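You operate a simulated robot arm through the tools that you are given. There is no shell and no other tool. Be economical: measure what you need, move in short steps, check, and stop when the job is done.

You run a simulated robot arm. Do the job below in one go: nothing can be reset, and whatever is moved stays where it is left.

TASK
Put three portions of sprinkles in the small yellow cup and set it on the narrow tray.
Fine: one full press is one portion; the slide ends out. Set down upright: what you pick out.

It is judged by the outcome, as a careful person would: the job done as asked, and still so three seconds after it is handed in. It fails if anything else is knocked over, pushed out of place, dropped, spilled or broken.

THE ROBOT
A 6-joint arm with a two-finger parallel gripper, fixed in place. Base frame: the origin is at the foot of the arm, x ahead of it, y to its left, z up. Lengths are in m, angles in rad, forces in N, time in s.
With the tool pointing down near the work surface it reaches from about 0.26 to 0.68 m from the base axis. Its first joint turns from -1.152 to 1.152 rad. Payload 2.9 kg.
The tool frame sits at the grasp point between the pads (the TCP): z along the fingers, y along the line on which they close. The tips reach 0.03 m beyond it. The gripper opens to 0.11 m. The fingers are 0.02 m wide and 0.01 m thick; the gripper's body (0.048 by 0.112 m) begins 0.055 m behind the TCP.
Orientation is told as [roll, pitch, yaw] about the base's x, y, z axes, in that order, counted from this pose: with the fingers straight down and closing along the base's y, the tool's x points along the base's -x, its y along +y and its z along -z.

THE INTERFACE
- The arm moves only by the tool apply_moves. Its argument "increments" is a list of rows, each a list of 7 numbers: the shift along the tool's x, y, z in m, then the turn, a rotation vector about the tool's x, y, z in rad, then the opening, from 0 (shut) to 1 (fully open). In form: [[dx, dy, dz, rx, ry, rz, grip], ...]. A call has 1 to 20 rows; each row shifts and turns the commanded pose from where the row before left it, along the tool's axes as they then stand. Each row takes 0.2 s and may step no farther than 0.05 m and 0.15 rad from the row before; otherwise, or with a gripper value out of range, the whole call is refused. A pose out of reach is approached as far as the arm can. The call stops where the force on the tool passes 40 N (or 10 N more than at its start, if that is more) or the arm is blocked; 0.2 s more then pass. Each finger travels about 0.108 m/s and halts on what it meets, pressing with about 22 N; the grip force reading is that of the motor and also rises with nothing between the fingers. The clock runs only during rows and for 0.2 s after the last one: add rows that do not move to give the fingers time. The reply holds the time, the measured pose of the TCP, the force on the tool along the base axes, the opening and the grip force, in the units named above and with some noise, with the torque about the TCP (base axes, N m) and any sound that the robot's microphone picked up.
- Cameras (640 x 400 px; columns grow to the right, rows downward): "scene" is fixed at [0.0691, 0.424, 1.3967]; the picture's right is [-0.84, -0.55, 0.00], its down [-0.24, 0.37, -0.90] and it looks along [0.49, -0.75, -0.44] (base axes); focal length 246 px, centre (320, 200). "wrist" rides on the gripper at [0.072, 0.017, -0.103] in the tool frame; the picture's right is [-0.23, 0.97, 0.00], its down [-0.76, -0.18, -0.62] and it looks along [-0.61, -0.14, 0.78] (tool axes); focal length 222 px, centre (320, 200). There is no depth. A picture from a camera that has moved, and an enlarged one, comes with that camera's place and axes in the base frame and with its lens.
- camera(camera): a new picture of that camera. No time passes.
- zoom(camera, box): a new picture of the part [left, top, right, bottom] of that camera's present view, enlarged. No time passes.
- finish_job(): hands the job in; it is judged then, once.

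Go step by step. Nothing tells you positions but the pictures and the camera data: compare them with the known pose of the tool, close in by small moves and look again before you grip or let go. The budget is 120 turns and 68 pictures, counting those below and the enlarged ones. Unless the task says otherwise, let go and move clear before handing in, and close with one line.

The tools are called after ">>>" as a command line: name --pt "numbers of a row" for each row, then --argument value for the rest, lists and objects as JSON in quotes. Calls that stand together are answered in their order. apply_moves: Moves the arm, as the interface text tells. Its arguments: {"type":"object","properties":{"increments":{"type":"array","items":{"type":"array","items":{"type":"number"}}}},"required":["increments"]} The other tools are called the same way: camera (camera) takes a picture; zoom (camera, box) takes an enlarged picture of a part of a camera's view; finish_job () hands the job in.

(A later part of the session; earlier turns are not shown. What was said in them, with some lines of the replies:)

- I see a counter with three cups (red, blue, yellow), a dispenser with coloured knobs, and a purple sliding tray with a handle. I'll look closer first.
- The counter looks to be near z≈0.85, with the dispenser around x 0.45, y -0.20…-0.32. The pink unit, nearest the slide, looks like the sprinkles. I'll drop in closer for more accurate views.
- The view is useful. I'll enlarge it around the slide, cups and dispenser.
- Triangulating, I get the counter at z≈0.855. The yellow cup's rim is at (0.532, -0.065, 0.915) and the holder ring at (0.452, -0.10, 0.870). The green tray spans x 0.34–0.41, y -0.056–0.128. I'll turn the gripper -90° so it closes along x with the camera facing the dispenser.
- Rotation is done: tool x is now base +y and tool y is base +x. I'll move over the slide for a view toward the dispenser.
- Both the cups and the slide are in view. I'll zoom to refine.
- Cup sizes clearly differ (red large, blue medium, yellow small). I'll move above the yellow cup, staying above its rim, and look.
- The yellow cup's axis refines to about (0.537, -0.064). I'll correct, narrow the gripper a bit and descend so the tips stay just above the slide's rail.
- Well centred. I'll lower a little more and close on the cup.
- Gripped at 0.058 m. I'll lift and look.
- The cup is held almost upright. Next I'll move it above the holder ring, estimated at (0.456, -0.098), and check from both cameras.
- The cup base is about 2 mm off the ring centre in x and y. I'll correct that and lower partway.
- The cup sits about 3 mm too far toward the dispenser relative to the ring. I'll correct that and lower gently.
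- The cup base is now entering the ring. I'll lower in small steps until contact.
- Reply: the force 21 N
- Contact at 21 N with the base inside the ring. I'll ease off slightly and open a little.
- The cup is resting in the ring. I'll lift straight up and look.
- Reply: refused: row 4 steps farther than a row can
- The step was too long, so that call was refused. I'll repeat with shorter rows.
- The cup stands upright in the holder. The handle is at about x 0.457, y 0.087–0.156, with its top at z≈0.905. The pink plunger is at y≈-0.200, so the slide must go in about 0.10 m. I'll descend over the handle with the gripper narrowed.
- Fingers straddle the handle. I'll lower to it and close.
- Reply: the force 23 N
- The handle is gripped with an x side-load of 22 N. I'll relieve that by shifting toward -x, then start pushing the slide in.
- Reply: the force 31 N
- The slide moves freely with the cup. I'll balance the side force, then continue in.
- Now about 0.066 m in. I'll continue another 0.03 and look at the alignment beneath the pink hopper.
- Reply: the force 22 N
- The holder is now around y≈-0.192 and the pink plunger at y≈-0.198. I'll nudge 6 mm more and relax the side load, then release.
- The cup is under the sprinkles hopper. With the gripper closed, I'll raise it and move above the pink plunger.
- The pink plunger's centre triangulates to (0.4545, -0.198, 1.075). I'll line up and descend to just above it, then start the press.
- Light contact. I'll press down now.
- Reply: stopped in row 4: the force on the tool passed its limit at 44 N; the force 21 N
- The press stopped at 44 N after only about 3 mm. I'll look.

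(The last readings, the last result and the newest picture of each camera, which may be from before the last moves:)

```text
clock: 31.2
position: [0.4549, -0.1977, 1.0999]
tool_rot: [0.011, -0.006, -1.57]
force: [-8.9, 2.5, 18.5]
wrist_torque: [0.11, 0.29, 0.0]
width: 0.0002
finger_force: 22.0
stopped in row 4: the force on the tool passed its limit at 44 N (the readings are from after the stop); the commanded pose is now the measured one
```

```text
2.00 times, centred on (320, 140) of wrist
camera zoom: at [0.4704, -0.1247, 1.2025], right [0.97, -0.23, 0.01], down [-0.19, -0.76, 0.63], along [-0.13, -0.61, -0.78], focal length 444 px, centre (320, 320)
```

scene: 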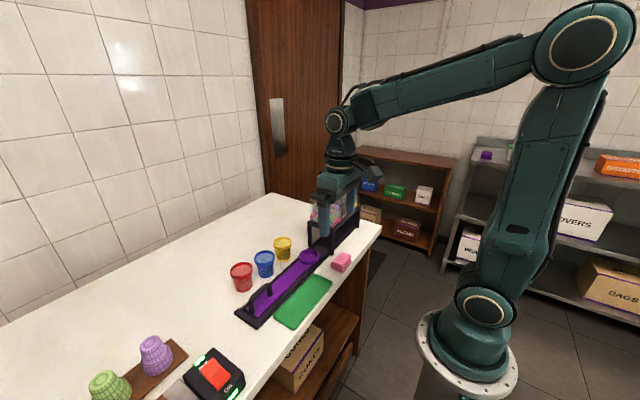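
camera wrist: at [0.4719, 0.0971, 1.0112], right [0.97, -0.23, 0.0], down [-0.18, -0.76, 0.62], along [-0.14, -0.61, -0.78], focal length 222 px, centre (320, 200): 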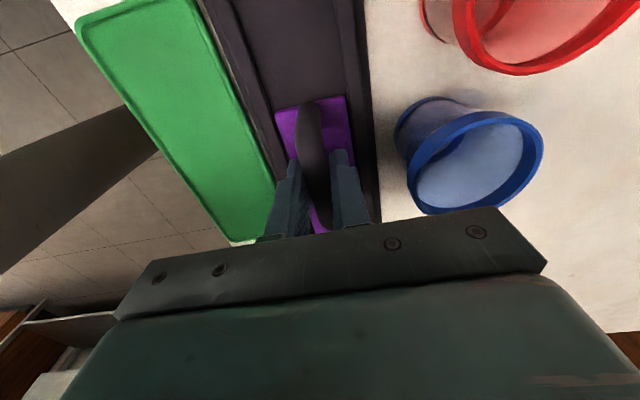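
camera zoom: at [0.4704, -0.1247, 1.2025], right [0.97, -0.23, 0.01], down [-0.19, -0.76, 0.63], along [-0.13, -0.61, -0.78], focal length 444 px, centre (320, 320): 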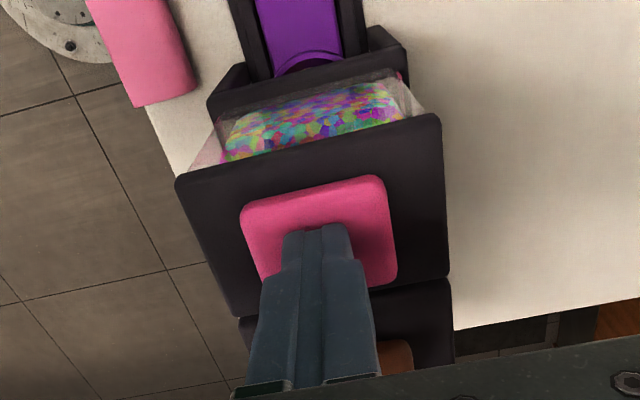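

I'll check whether anything dropped into the cup.

>>> zoom --camera "scene" --box '[295, 215, 345, 265]'

```text
8.00 times, centred on (320, 240) of scene
camera zoom: at [0.0685, 0.4243, 1.3966], right [-0.84, -0.55, 0.0], down [-0.24, 0.37, -0.9], along [0.49, -0.75, -0.44], focal length 1972 px, centre (320, -120)
```

zoom: 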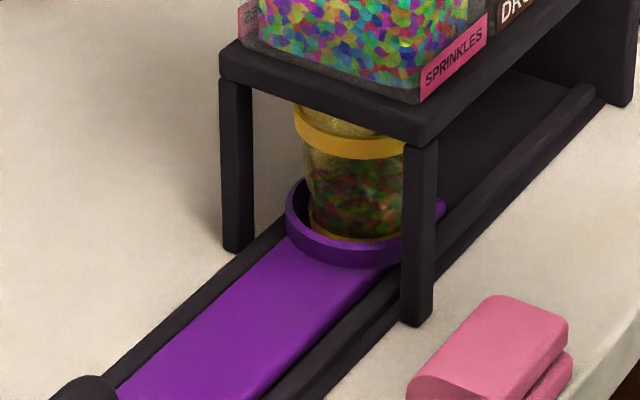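

Sprinkles are now in the cup, so one full press takes about that much force. I'll lift fully to let the plunger return.

>>> apply_moves --pt "0 0 -0.006 0 0 0 0" --pt "0 0 -0.01 0 0 0 0" --pt "0 0 -0.01 0 0 0 0" --pt "0 0 0 0 0 0 0" --pt "0 0 0 0 0 0 0"

>>> zoom --camera "scene" --box '[290, 160, 370, 260]'

```text
clock: 32.4
position: [0.4549, -0.1967, 1.124]
tool_rot: [0.01, -0.006, -1.571]
force: [-0.1, -0.1, -0.4]
wrist_torque: [0.01, -0.03, 0.01]
width: 0.0001
finger_force: 21.6
```

```text
4.00 times, centred on (330, 210) of scene
camera zoom: at [0.0691, 0.424, 1.3967], right [-0.84, -0.55, 0.0], down [-0.24, 0.37, -0.9], along [0.49, -0.75, -0.44], focal length 986 px, centre (280, 160)
```

zoom: 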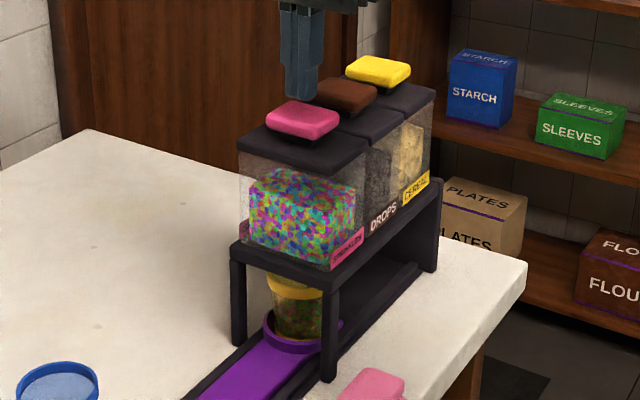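

The plunger sprang back. Now for the second press, done the same way.

>>> apply_moves --pt "0 0 0.012 0 0 0 0" --pt "0 0 0.008 0 0 0 0" --pt "0 0 0.004 0 0 0 0" --pt "0 0 0.004 0 0 0 0" --pt "0 0 0.004 0 0 0 0" --pt "0 0 0 0 0 0 0"

>>> zoom --camera "scene" --box '[295, 165, 355, 265]'

```text
clock: 33.6
position: [0.4553, -0.1983, 1.0991]
tool_rot: [0.023, -0.01, -1.571]
force: [-7.5, 2.4, 18.2]
wrist_torque: [0.16, 0.27, 0.06]
width: 0.0
finger_force: 22.2
stopped in row 5: the force on the tool passed its limit at 44 N (the readings are from after the stop); the commanded pose is now the measured one
```

```text
4.00 times, centred on (325, 215) of scene
camera zoom: at [0.0686, 0.4242, 1.3966], right [-0.84, -0.55, 0.0], down [-0.24, 0.37, -0.9], along [0.49, -0.75, -0.44], focal length 986 px, centre (300, 140)
```

zoom: 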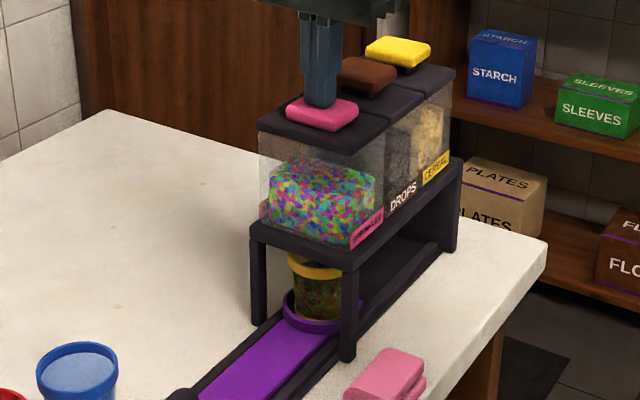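

I'll check the fill more closely.

>>> zoom --camera "scene" --box '[300, 190, 350, 255]'

```text
6.15 times, centred on (325, 222) of scene
camera zoom: at [0.0686, 0.4242, 1.3966], right [-0.84, -0.55, 0.0], down [-0.24, 0.37, -0.9], along [0.49, -0.75, -0.44], focal length 1517 px, centre (289, 62)
```

zoom: 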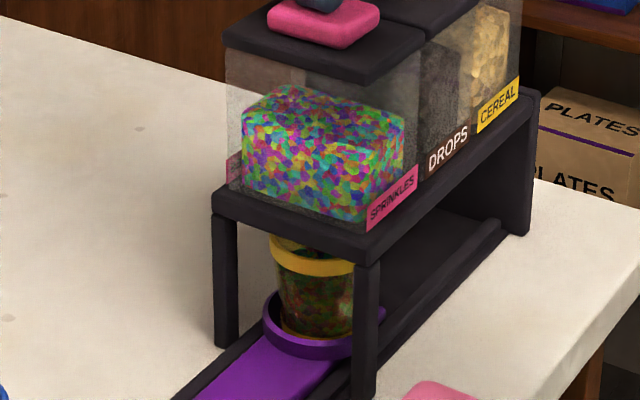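

Two portions are in; the hopper level dropped the same step twice. I'll lift, straighten the tool, and do the third press.

>>> apply_moves --pt "0 0 -0.006 0 0 0 0" --pt "0 0 -0.01 0 0 0 0" --pt "0 0 -0.01 0.01 -0.022 0 0" --pt "0 0 0 0 0 0 0" --pt "0 0 0 0 0 0 0"

```text
clock: 34.8
position: [0.4545, -0.1967, 1.1225]
tool_rot: [0.009, -0.031, -1.573]
force: [0.2, 0.3, 0.3]
wrist_torque: [0.04, -0.03, 0.01]
width: 0.0002
finger_force: 21.8
```

The rotation reading is applied before yaw, so I'll undo it accordingly and then press the third time.

>>> apply_moves --pt "0 0 0 0.009 0.031 0 0" --pt "0 0 0 0 0 0 0"

```text
clock: 35.4
position: [0.4554, -0.1975, 1.1245]
tool_rot: [-0.001, 0.0, -1.572]
force: [-0.3, 0.9, -0.3]
wrist_torque: [-0.01, -0.02, 0.02]
width: 0.0
finger_force: 22.0
```

>>> apply_moves --pt "0 0 0.012 0 0 0 0" --pt "0 0 0.008 0 0 0 0" --pt "0 0 0.004 0 0 0 0" --pt "0 0 0.004 0 0 0 0" --pt "0 0 0.004 0 0 0 0" --pt "0 0 0 0 0 0 0"

>>> zoom --camera "scene" --box '[300, 190, 350, 255]'

```text
clock: 36.6
position: [0.4537, -0.1973, 1.0993]
tool_rot: [0.011, -0.004, -1.572]
force: [-9.1, 3.2, 18.4]
wrist_torque: [0.15, 0.25, 0.02]
width: 0.0002
finger_force: 22.1
stopped in row 5: the force on the tool passed its limit at 44 N (the readings are from after the stop); the commanded pose is now the measured one
```

```text
6.15 times, centred on (325, 222) of scene
camera zoom: at [0.0685, 0.4243, 1.3966], right [-0.84, -0.55, 0.0], down [-0.24, 0.37, -0.9], along [0.49, -0.75, -0.44], focal length 1517 px, centre (289, 62)
```

zoom: 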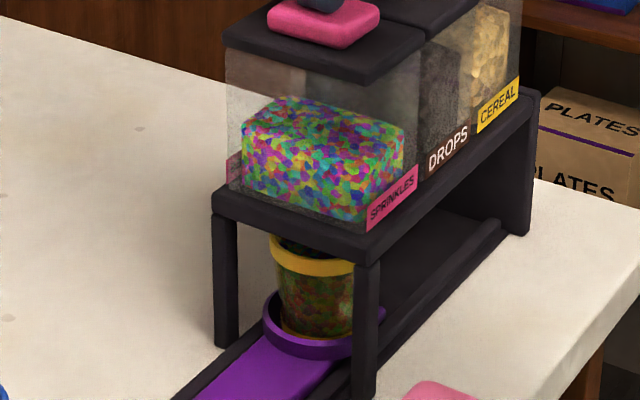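

Third portion is in. I'll lift, straighten, and return to above the handle.

>>> apply_moves --pt "0 0 -0.006 0 0 0 0" --pt "0 0 -0.02 0 0 0 0" --pt "0 0 -0.03 0.011 0.004 0 0" --pt "0.045 0 0 0 0 0 0" --pt "0.045 0 0 0 0 0 0" --pt "0.045 0 0 0 0 0 0" --pt "0.045 0 0 0 0 0 0.32" --pt "0.036 0.001 0 0 0 0 0.32" --pt "0 0 0 0 0 0 0.32"

```text
clock: 38.6
position: [0.4561, 0.0206, 1.1532]
tool_rot: [-0.004, 0.0, -1.572]
force: [0.5, 0.0, 0.7]
wrist_torque: [-0.01, -0.01, 0.02]
width: 0.0352
finger_force: 0.0
```

>>> apply_moves --pt "0 -0.001 0.045 0 0 0 0.32" --pt "0 0 0.045 0 0 0 0.32" --pt "0 0 0.045 0 0 0 0.32" --pt "0 0 0.045 0 0 0 0.32" --pt "0 0 0.02 0 0 0 0.32" --pt "0 0 0 0 0 0 0.32"

>>> camera --camera "wrist"

```text
clock: 40.0
position: [0.4545, 0.0184, 0.9532]
tool_rot: [-0.004, -0.001, -1.573]
force: [-0.7, 0.5, 0.9]
wrist_torque: [0.01, 0.02, 0.02]
width: 0.0354
finger_force: 0.0
```

```text
19 pictures are left
camera wrist: at [0.4729, 0.0907, 1.0568], right [0.97, -0.23, 0.0], down [-0.18, -0.76, 0.62], along [-0.14, -0.61, -0.78], focal length 222 px, centre (320, 200)
```

wrist: 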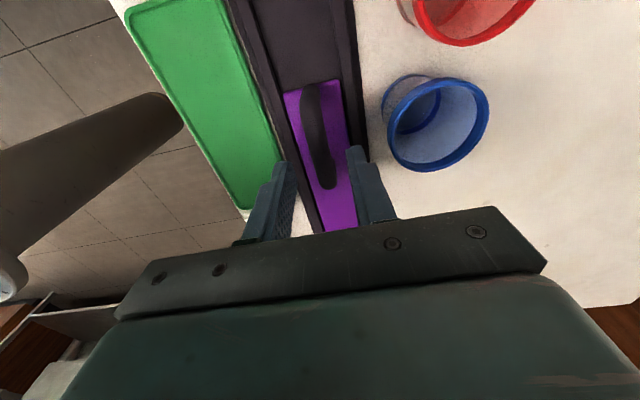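

Aligned with the handle. I'll lower and grip.

>>> apply_moves --pt "0 0 0.02 0 0 0 0.32" --pt "0 0 0.015 0 0 0 0.32" --pt "0 0 0.01 0 0 0 0.32" --pt "0 0 0 0 0 0 0.15" --pt "0 0 0 0 0 0 0.05" --pt "0 0 0 0 0 0 0.05"

```text
clock: 41.4
position: [0.4541, 0.0178, 0.9083]
tool_rot: [0.0, -0.001, -1.574]
force: [5.4, 0.4, -5.4]
wrist_torque: [0.03, -0.03, 0.05]
width: 0.0145
finger_force: 44.6
```

Gripped with low side load. I'll pull the slide out smoothly.

>>> apply_moves --pt "0.006 0 0 0 0 0 0.05" --pt "0.01 0 0 0 0 0 0.05" --pt "0.012 0 0 0 0 0 0.05" --pt "0.012 0 0 0 0 0 0.05" --pt "0.012 0 0 0 0 0 0.05" --pt "0.012 0 0 0 0 0 0.05" --pt "0.012 0 0 0 0 0 0.05" --pt "0.01 0 0 0 0 0 0.05" --pt "0.008 0 0 0 0 0 0.05" --pt "0.006 0 0 0 0 0 0.05" --pt "0 0 0 0 0 0 0.05"

```text
clock: 43.8
position: [0.455, 0.1175, 0.9078]
tool_rot: [-0.003, -0.001, -1.575]
force: [17.6, -4.7, -31.6]
wrist_torque: [0.32, -0.05, 0.19]
width: 0.0147
finger_force: 44.7
```

I'll relieve the vertical and side loads, then bring it gently to its end.

>>> apply_moves --pt "0 0.0015 0.001 0 0 0 0.05" --pt "0.002 0 0 0 0 0 0.05" --pt "0.002 0 0 0 0 0 0.05" --pt "0 0 0 0 0 0 0.05"

>>> zoom --camera "scene" --box '[225, 190, 355, 330]'

```text
clock: 44.8
position: [0.4549, 0.1185, 0.9083]
tool_rot: [-0.007, -0.005, -1.579]
force: [-11.1, -35.6, 4.8]
wrist_torque: [0.43, 0.17, 0.46]
width: 0.0144
finger_force: 45.0
```

```text
2.86 times, centred on (290, 260) of scene
camera zoom: at [0.0687, 0.4231, 1.397], right [-0.84, -0.55, 0.0], down [-0.24, 0.37, -0.9], along [0.49, -0.75, -0.44], focal length 704 px, centre (406, 29)
```

zoom: 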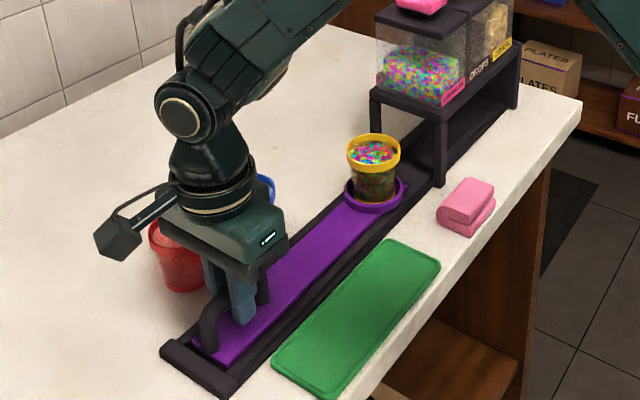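

The slide is out at its stop and the cup is full of sprinkles. I'll relax, release and rise, then head over to the cup.

>>> apply_moves --pt "-0.003 0.001 0 0 0 0 0.05" --pt "0 0 0 0 0 0 0.15" --pt "0 0 0 0 0 0 0.3" --pt "0 0 -0.02 0 0 0 0.3" --pt "0 0 -0.035 0 0 0 0.3" --pt "0 0 -0.045 0 0 0 0.6" --pt "0 0 -0.045 0 0 0 0.75" --pt "-0.035 0 0 0 0 0 0.75" --pt "-0.035 0 0 0 0 0 0.75" --pt "-0.035 0 0 0 0 0 0.75" --pt "0 0 0 0 0 0 0.75"

>>> camera --camera "wrist"

```text
clock: 47.2
position: [0.4567, 0.0135, 1.051]
tool_rot: [-0.003, 0.0, -1.573]
force: [-1.3, -0.4, -1.8]
wrist_torque: [-0.01, -0.01, -0.02]
width: 0.0824
finger_force: 0.0
```

```text
17 pictures are left
camera wrist: at [0.4749, 0.0855, 1.1538], right [0.97, -0.23, 0.0], down [-0.18, -0.76, 0.62], along [-0.15, -0.61, -0.78], focal length 222 px, centre (320, 200)
```

wrist: 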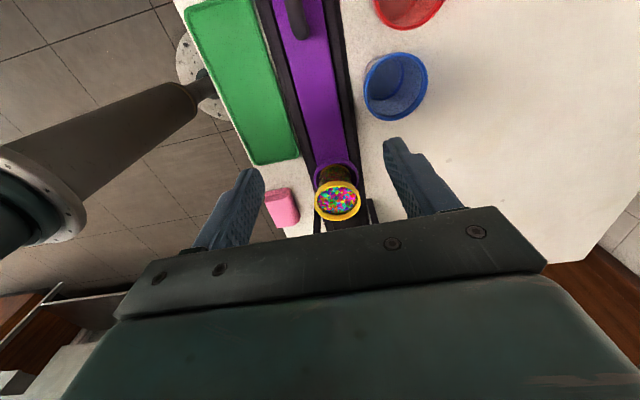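

The rim centre is at about (0.455, -0.097). I'll move above it, lower to just above the rim, and check.

>>> apply_moves --pt "-0.04 -0.001 0 0 0 0 0.75" --pt "-0.04 0 0 0 0 0 0.75" --pt "-0.03 0 0 0 0 0 0.75" --pt "0 0 0.035 0 0 0 0.75" --pt "0 0 0.035 0 0 0 0.75" --pt "0 0 0 0 0 0 0.75"

>>> zoom --camera "wrist" --box '[200, 60, 440, 250]'

```text
clock: 48.6
position: [0.4559, -0.0963, 0.9813]
tool_rot: [-0.003, 0.0, -1.572]
force: [-0.8, -0.9, 0.4]
wrist_torque: [0.03, -0.01, 0.02]
width: 0.0825
finger_force: 0.0
```

```text
2.11 times, centred on (320, 155) of wrist
camera zoom: at [0.4736, -0.0241, 1.0842], right [0.97, -0.23, 0.0], down [-0.18, -0.76, 0.62], along [-0.15, -0.61, -0.78], focal length 468 px, centre (320, 295)
```

zoom: 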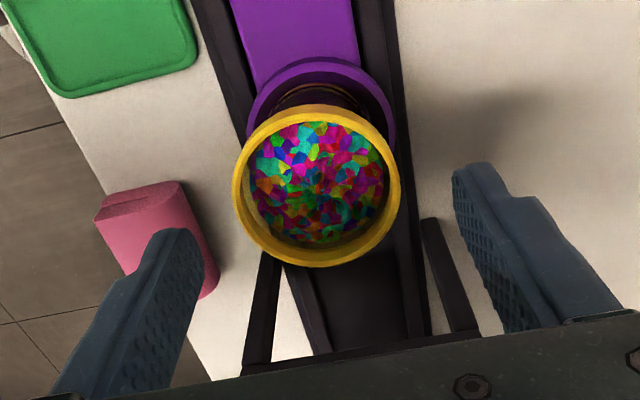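

Good: the sprinkles sit just below the rim. I'll descend and grip as before.

>>> apply_moves --pt "-0.0015 -0.001 0.025 0 0 0 0.75" --pt "0 0 0.025 0 0 0 0.75" --pt "0 0 0.018 0 0 0 0.75" --pt "0 0 0 0 0 0 0.65" --pt "0 0 0 0 0 0 0.58" --pt "0 0 0 0 0 0 0.53" --pt "0 0 0 0 0 0 0.48" --pt "0 0 0 0 0 0 0.45" --pt "0 0 0 0 0 0 0.45"

>>> zoom --camera "scene" --box '[290, 210, 350, 270]'

```text
clock: 50.6
position: [0.4556, -0.0965, 0.9134]
tool_rot: [-0.004, 0.001, -1.572]
force: [-0.1, -0.4, 0.4]
wrist_torque: [0.02, 0.02, -0.01]
width: 0.0582
finger_force: 21.7
```

```text
6.67 times, centred on (320, 240) of scene
camera zoom: at [0.0691, 0.424, 1.3967], right [-0.84, -0.55, 0.0], down [-0.24, 0.37, -0.9], along [0.49, -0.75, -0.44], focal length 1644 px, centre (320, -67)
```

zoom: 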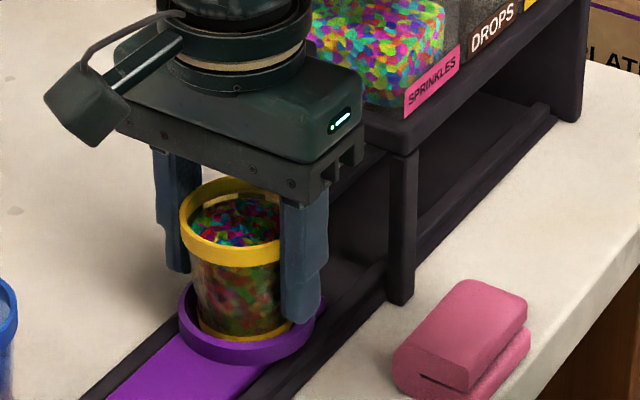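

Gripped. I'll lift gently and move over the green tray's centre at about (0.374, 0.035).

>>> apply_moves --pt "0 0 -0.006 0 0 0 0.45" --pt "0 0 -0.012 0 0 0 0.45" --pt "0 0 -0.018 0 0 0 0.45" --pt "0 0 -0.018 0 0 0 0.45" --pt "0.008 -0.005 0 0 0 0 0.45" --pt "0.016 -0.01 0 0 0 0 0.45" --pt "0.02 -0.013 0 0 0 0 0.45" --pt "0.02 -0.013 0 0 0 0 0.45" --pt "0.02 -0.013 0 0 0 0 0.45" --pt "0.02 -0.013 0 0 0 0 0.45" --pt "0.016 -0.009 0 0 0 0 0.45" --pt "0.008 -0.005 0 0 0 0 0.45" --pt "0 0 0 0 0 0 0.45"

>>> zoom --camera "scene" --box '[250, 200, 350, 330]'

>>> camera --camera "wrist"

```text
clock: 53.4
position: [0.3742, 0.0309, 0.9695]
tool_rot: [-0.006, 0.001, -1.574]
force: [0.2, 0.6, -1.2]
wrist_torque: [0.02, -0.01, 0.02]
width: 0.0583
finger_force: 22.0
```

```text
3.08 times, centred on (300, 265) of scene
camera zoom: at [0.0691, 0.424, 1.3967], right [-0.84, -0.55, 0.0], down [-0.24, 0.37, -0.9], along [0.49, -0.75, -0.44], focal length 758 px, centre (382, 0)
```

zoom: 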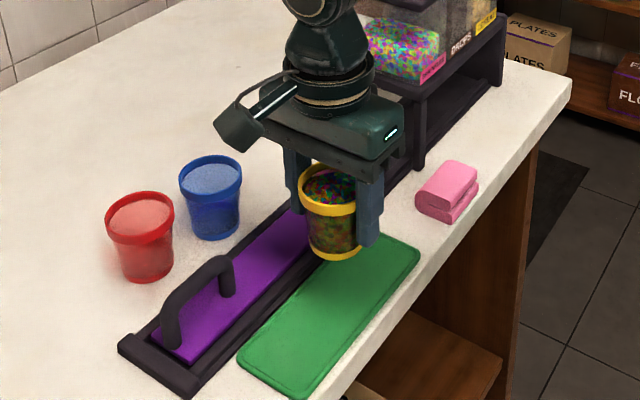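

```text
13 pictures are left
camera wrist: at [0.3916, 0.1024, 1.0721], right [0.97, -0.23, 0.0], down [-0.18, -0.76, 0.62], along [-0.14, -0.61, -0.78], focal length 222 px, centre (320, 200)
```

wrist: 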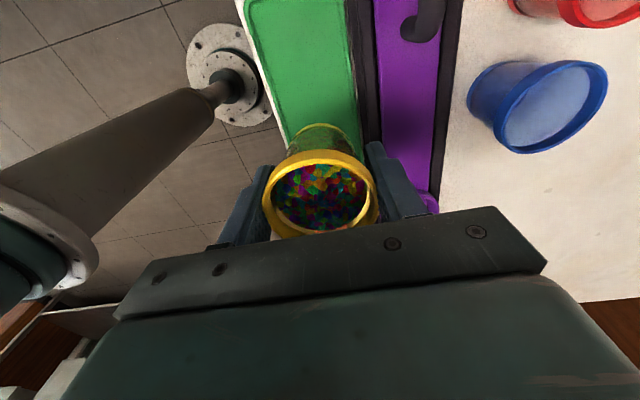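

Centred over the tray in x. I'll lower, slowly at the end.

>>> apply_moves --pt "0 0 0.02 0 0 0 0.45" --pt "0 0 0.02 0 0 0 0.45" --pt "0 0 0.01 0 0 0 0.45" --pt "0 0 0.004 0 0 0 0.45" --pt "0 0 0 0 0 0 0.45"

>>> zoom --camera "scene" --box '[280, 220, 350, 290]'

```text
clock: 54.6
position: [0.3736, 0.0306, 0.9145]
tool_rot: [-0.005, 0.001, -1.573]
force: [-0.2, -0.6, -0.6]
wrist_torque: [-0.05, 0.01, 0.01]
width: 0.0583
finger_force: 22.3
```

```text
5.71 times, centred on (315, 255) of scene
camera zoom: at [0.0691, 0.424, 1.3967], right [-0.84, -0.55, 0.0], down [-0.24, 0.37, -0.9], along [0.49, -0.75, -0.44], focal length 1409 px, centre (349, -114)
```

zoom: 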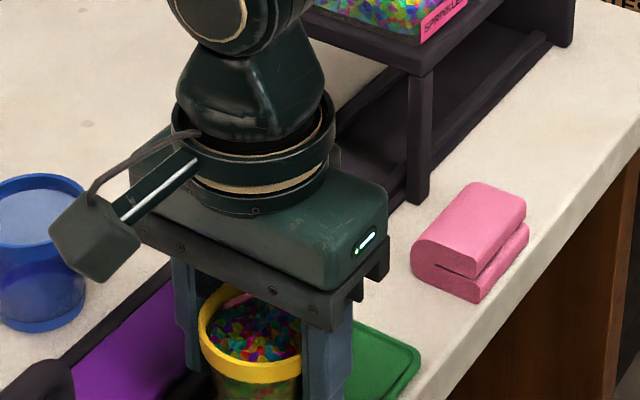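

>>> apply_moves --pt "0 0 0.002 0 0 0 0.45" --pt "0 0 0.002 0 0 0 0.45" --pt "0 0 0.002 0 0 0 0.45" --pt "0 0 0 0 0 0 0.45"

>>> zoom --camera "scene" --box '[260, 250, 340, 330]'

```text
clock: 55.6
position: [0.3732, 0.0316, 0.9074]
tool_rot: [-0.003, 0.0, -1.572]
force: [0.2, 0.7, -1.3]
wrist_torque: [0.02, 0.0, 0.01]
width: 0.0585
finger_force: 21.5
```

```text
5.00 times, centred on (300, 290) of scene
camera zoom: at [0.0691, 0.424, 1.3967], right [-0.84, -0.55, 0.0], down [-0.24, 0.37, -0.9], along [0.49, -0.75, -0.44], focal length 1233 px, centre (420, -250)
```

zoom: 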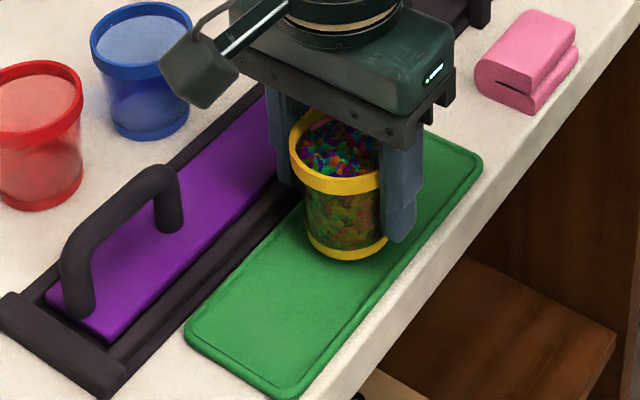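

No contact yet. I'll lower in 1.5 mm steps.

>>> apply_moves --pt "0 0 0.0015 0 0 0 0.45" --pt "0 0 0.0015 0 0 0 0.45" --pt "0 0 0 0 0 0 0.45"

```text
clock: 56.4
position: [0.3731, 0.0313, 0.9052]
tool_rot: [-0.005, 0.002, -1.572]
force: [1.3, -1.0, -1.3]
wrist_torque: [0.03, 0.02, -0.02]
width: 0.0581
finger_force: 22.2
```

>>> apply_moves --pt "0 0 0.001 0 0 0 0.45" --pt "0 0 0.001 0 0 0 0.45" --pt "0 0 0 0 0 0 0.45"

```text
clock: 57.2
position: [0.3735, 0.0318, 0.9035]
tool_rot: [-0.004, 0.001, -1.573]
force: [-0.6, -0.3, 2.0]
wrist_torque: [-0.02, -0.01, 0.01]
width: 0.0581
finger_force: 21.6
```

>>> apply_moves --pt "0 0 0.001 0 0 0 0.45" --pt "0 0 0 0 0 0 0.45"

```text
clock: 57.8
position: [0.3748, 0.0311, 0.9032]
tool_rot: [-0.002, 0.002, -1.571]
force: [-2.9, 1.2, 15.9]
wrist_torque: [-0.06, 0.09, -0.05]
width: 0.0582
finger_force: 21.8
```

Firm contact, nearly centred, so the cup is on the tray. I'll ease off and open slowly.

>>> apply_moves --pt "0 0 -0.0008 0 0 0 0.45" --pt "0 0 0 0 0 0 0.5" --pt "0 0 0 0 0 0 0.54" --pt "0 0 0 0 0 0 0.58" --pt "0 0 0 0 0 0 0.64" --pt "0 0 0 0 0 0 0.7" --pt "0 0 0 0 0 0 0.7"

>>> zoom --camera "scene" --box '[260, 250, 340, 330]'

```text
clock: 59.4
position: [0.374, 0.0309, 0.9031]
tool_rot: [-0.002, 0.0, -1.572]
force: [-0.6, 0.3, 0.1]
wrist_torque: [-0.01, 0.02, -0.01]
width: 0.0768
finger_force: 0.1
```

```text
5.00 times, centred on (300, 290) of scene
camera zoom: at [0.0691, 0.424, 1.3967], right [-0.84, -0.55, 0.0], down [-0.24, 0.37, -0.9], along [0.49, -0.75, -0.44], focal length 1233 px, centre (420, -250)
```

zoom: 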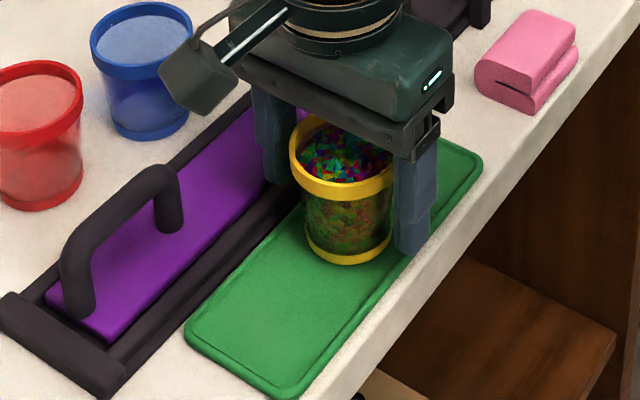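

The cup stands upright on the tray. I'll lift clear.

>>> apply_moves --pt "0 0 -0.01 0 0 0 0.7" --pt "0 0 -0.025 0 0 0 0.7" --pt "0 0 -0.045 0 0 0 0.7" --pt "0 0 -0.045 0 0 0 0.7" --pt "0 0 -0.045 0 0 0 0.7" --pt "0 0 -0.04 0 0 0 0.7" --pt "0 0 0 0 0 0 0.7" --pt "0 0 0 0 0 0 0.7"

>>> zoom --camera "scene" --box '[220, 160, 380, 340]'

```text
clock: 61.2
position: [0.3755, 0.0313, 1.1113]
tool_rot: [-0.002, 0.001, -1.571]
force: [0.6, -0.2, -0.5]
wrist_torque: [0.01, 0.0, 0.04]
width: 0.0769
finger_force: 0.1
```

```text
2.22 times, centred on (300, 250) of scene
camera zoom: at [0.0691, 0.424, 1.3967], right [-0.84, -0.55, 0.0], down [-0.24, 0.37, -0.9], along [0.49, -0.75, -0.44], focal length 548 px, centre (364, 89)
```

zoom: 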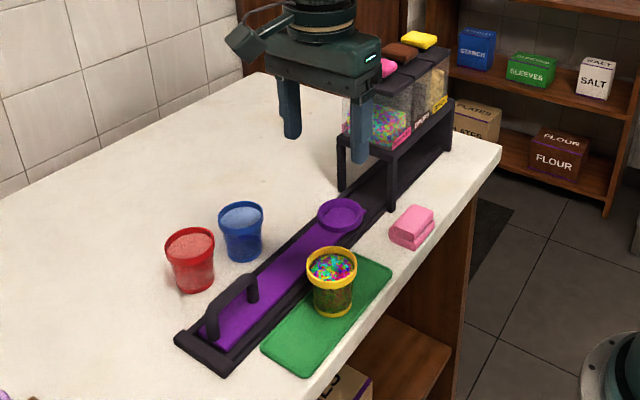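

The cup is upright on the green tray with three portions, the slide is out, and nothing else has moved. I'm handing it in.

>>> finish_job

```text
The job is handed in.
```

The small yellow cup has three portions of sprinkles and stands upright on the narrow green tray, with the slide left out and nothing spilled or knocked over.
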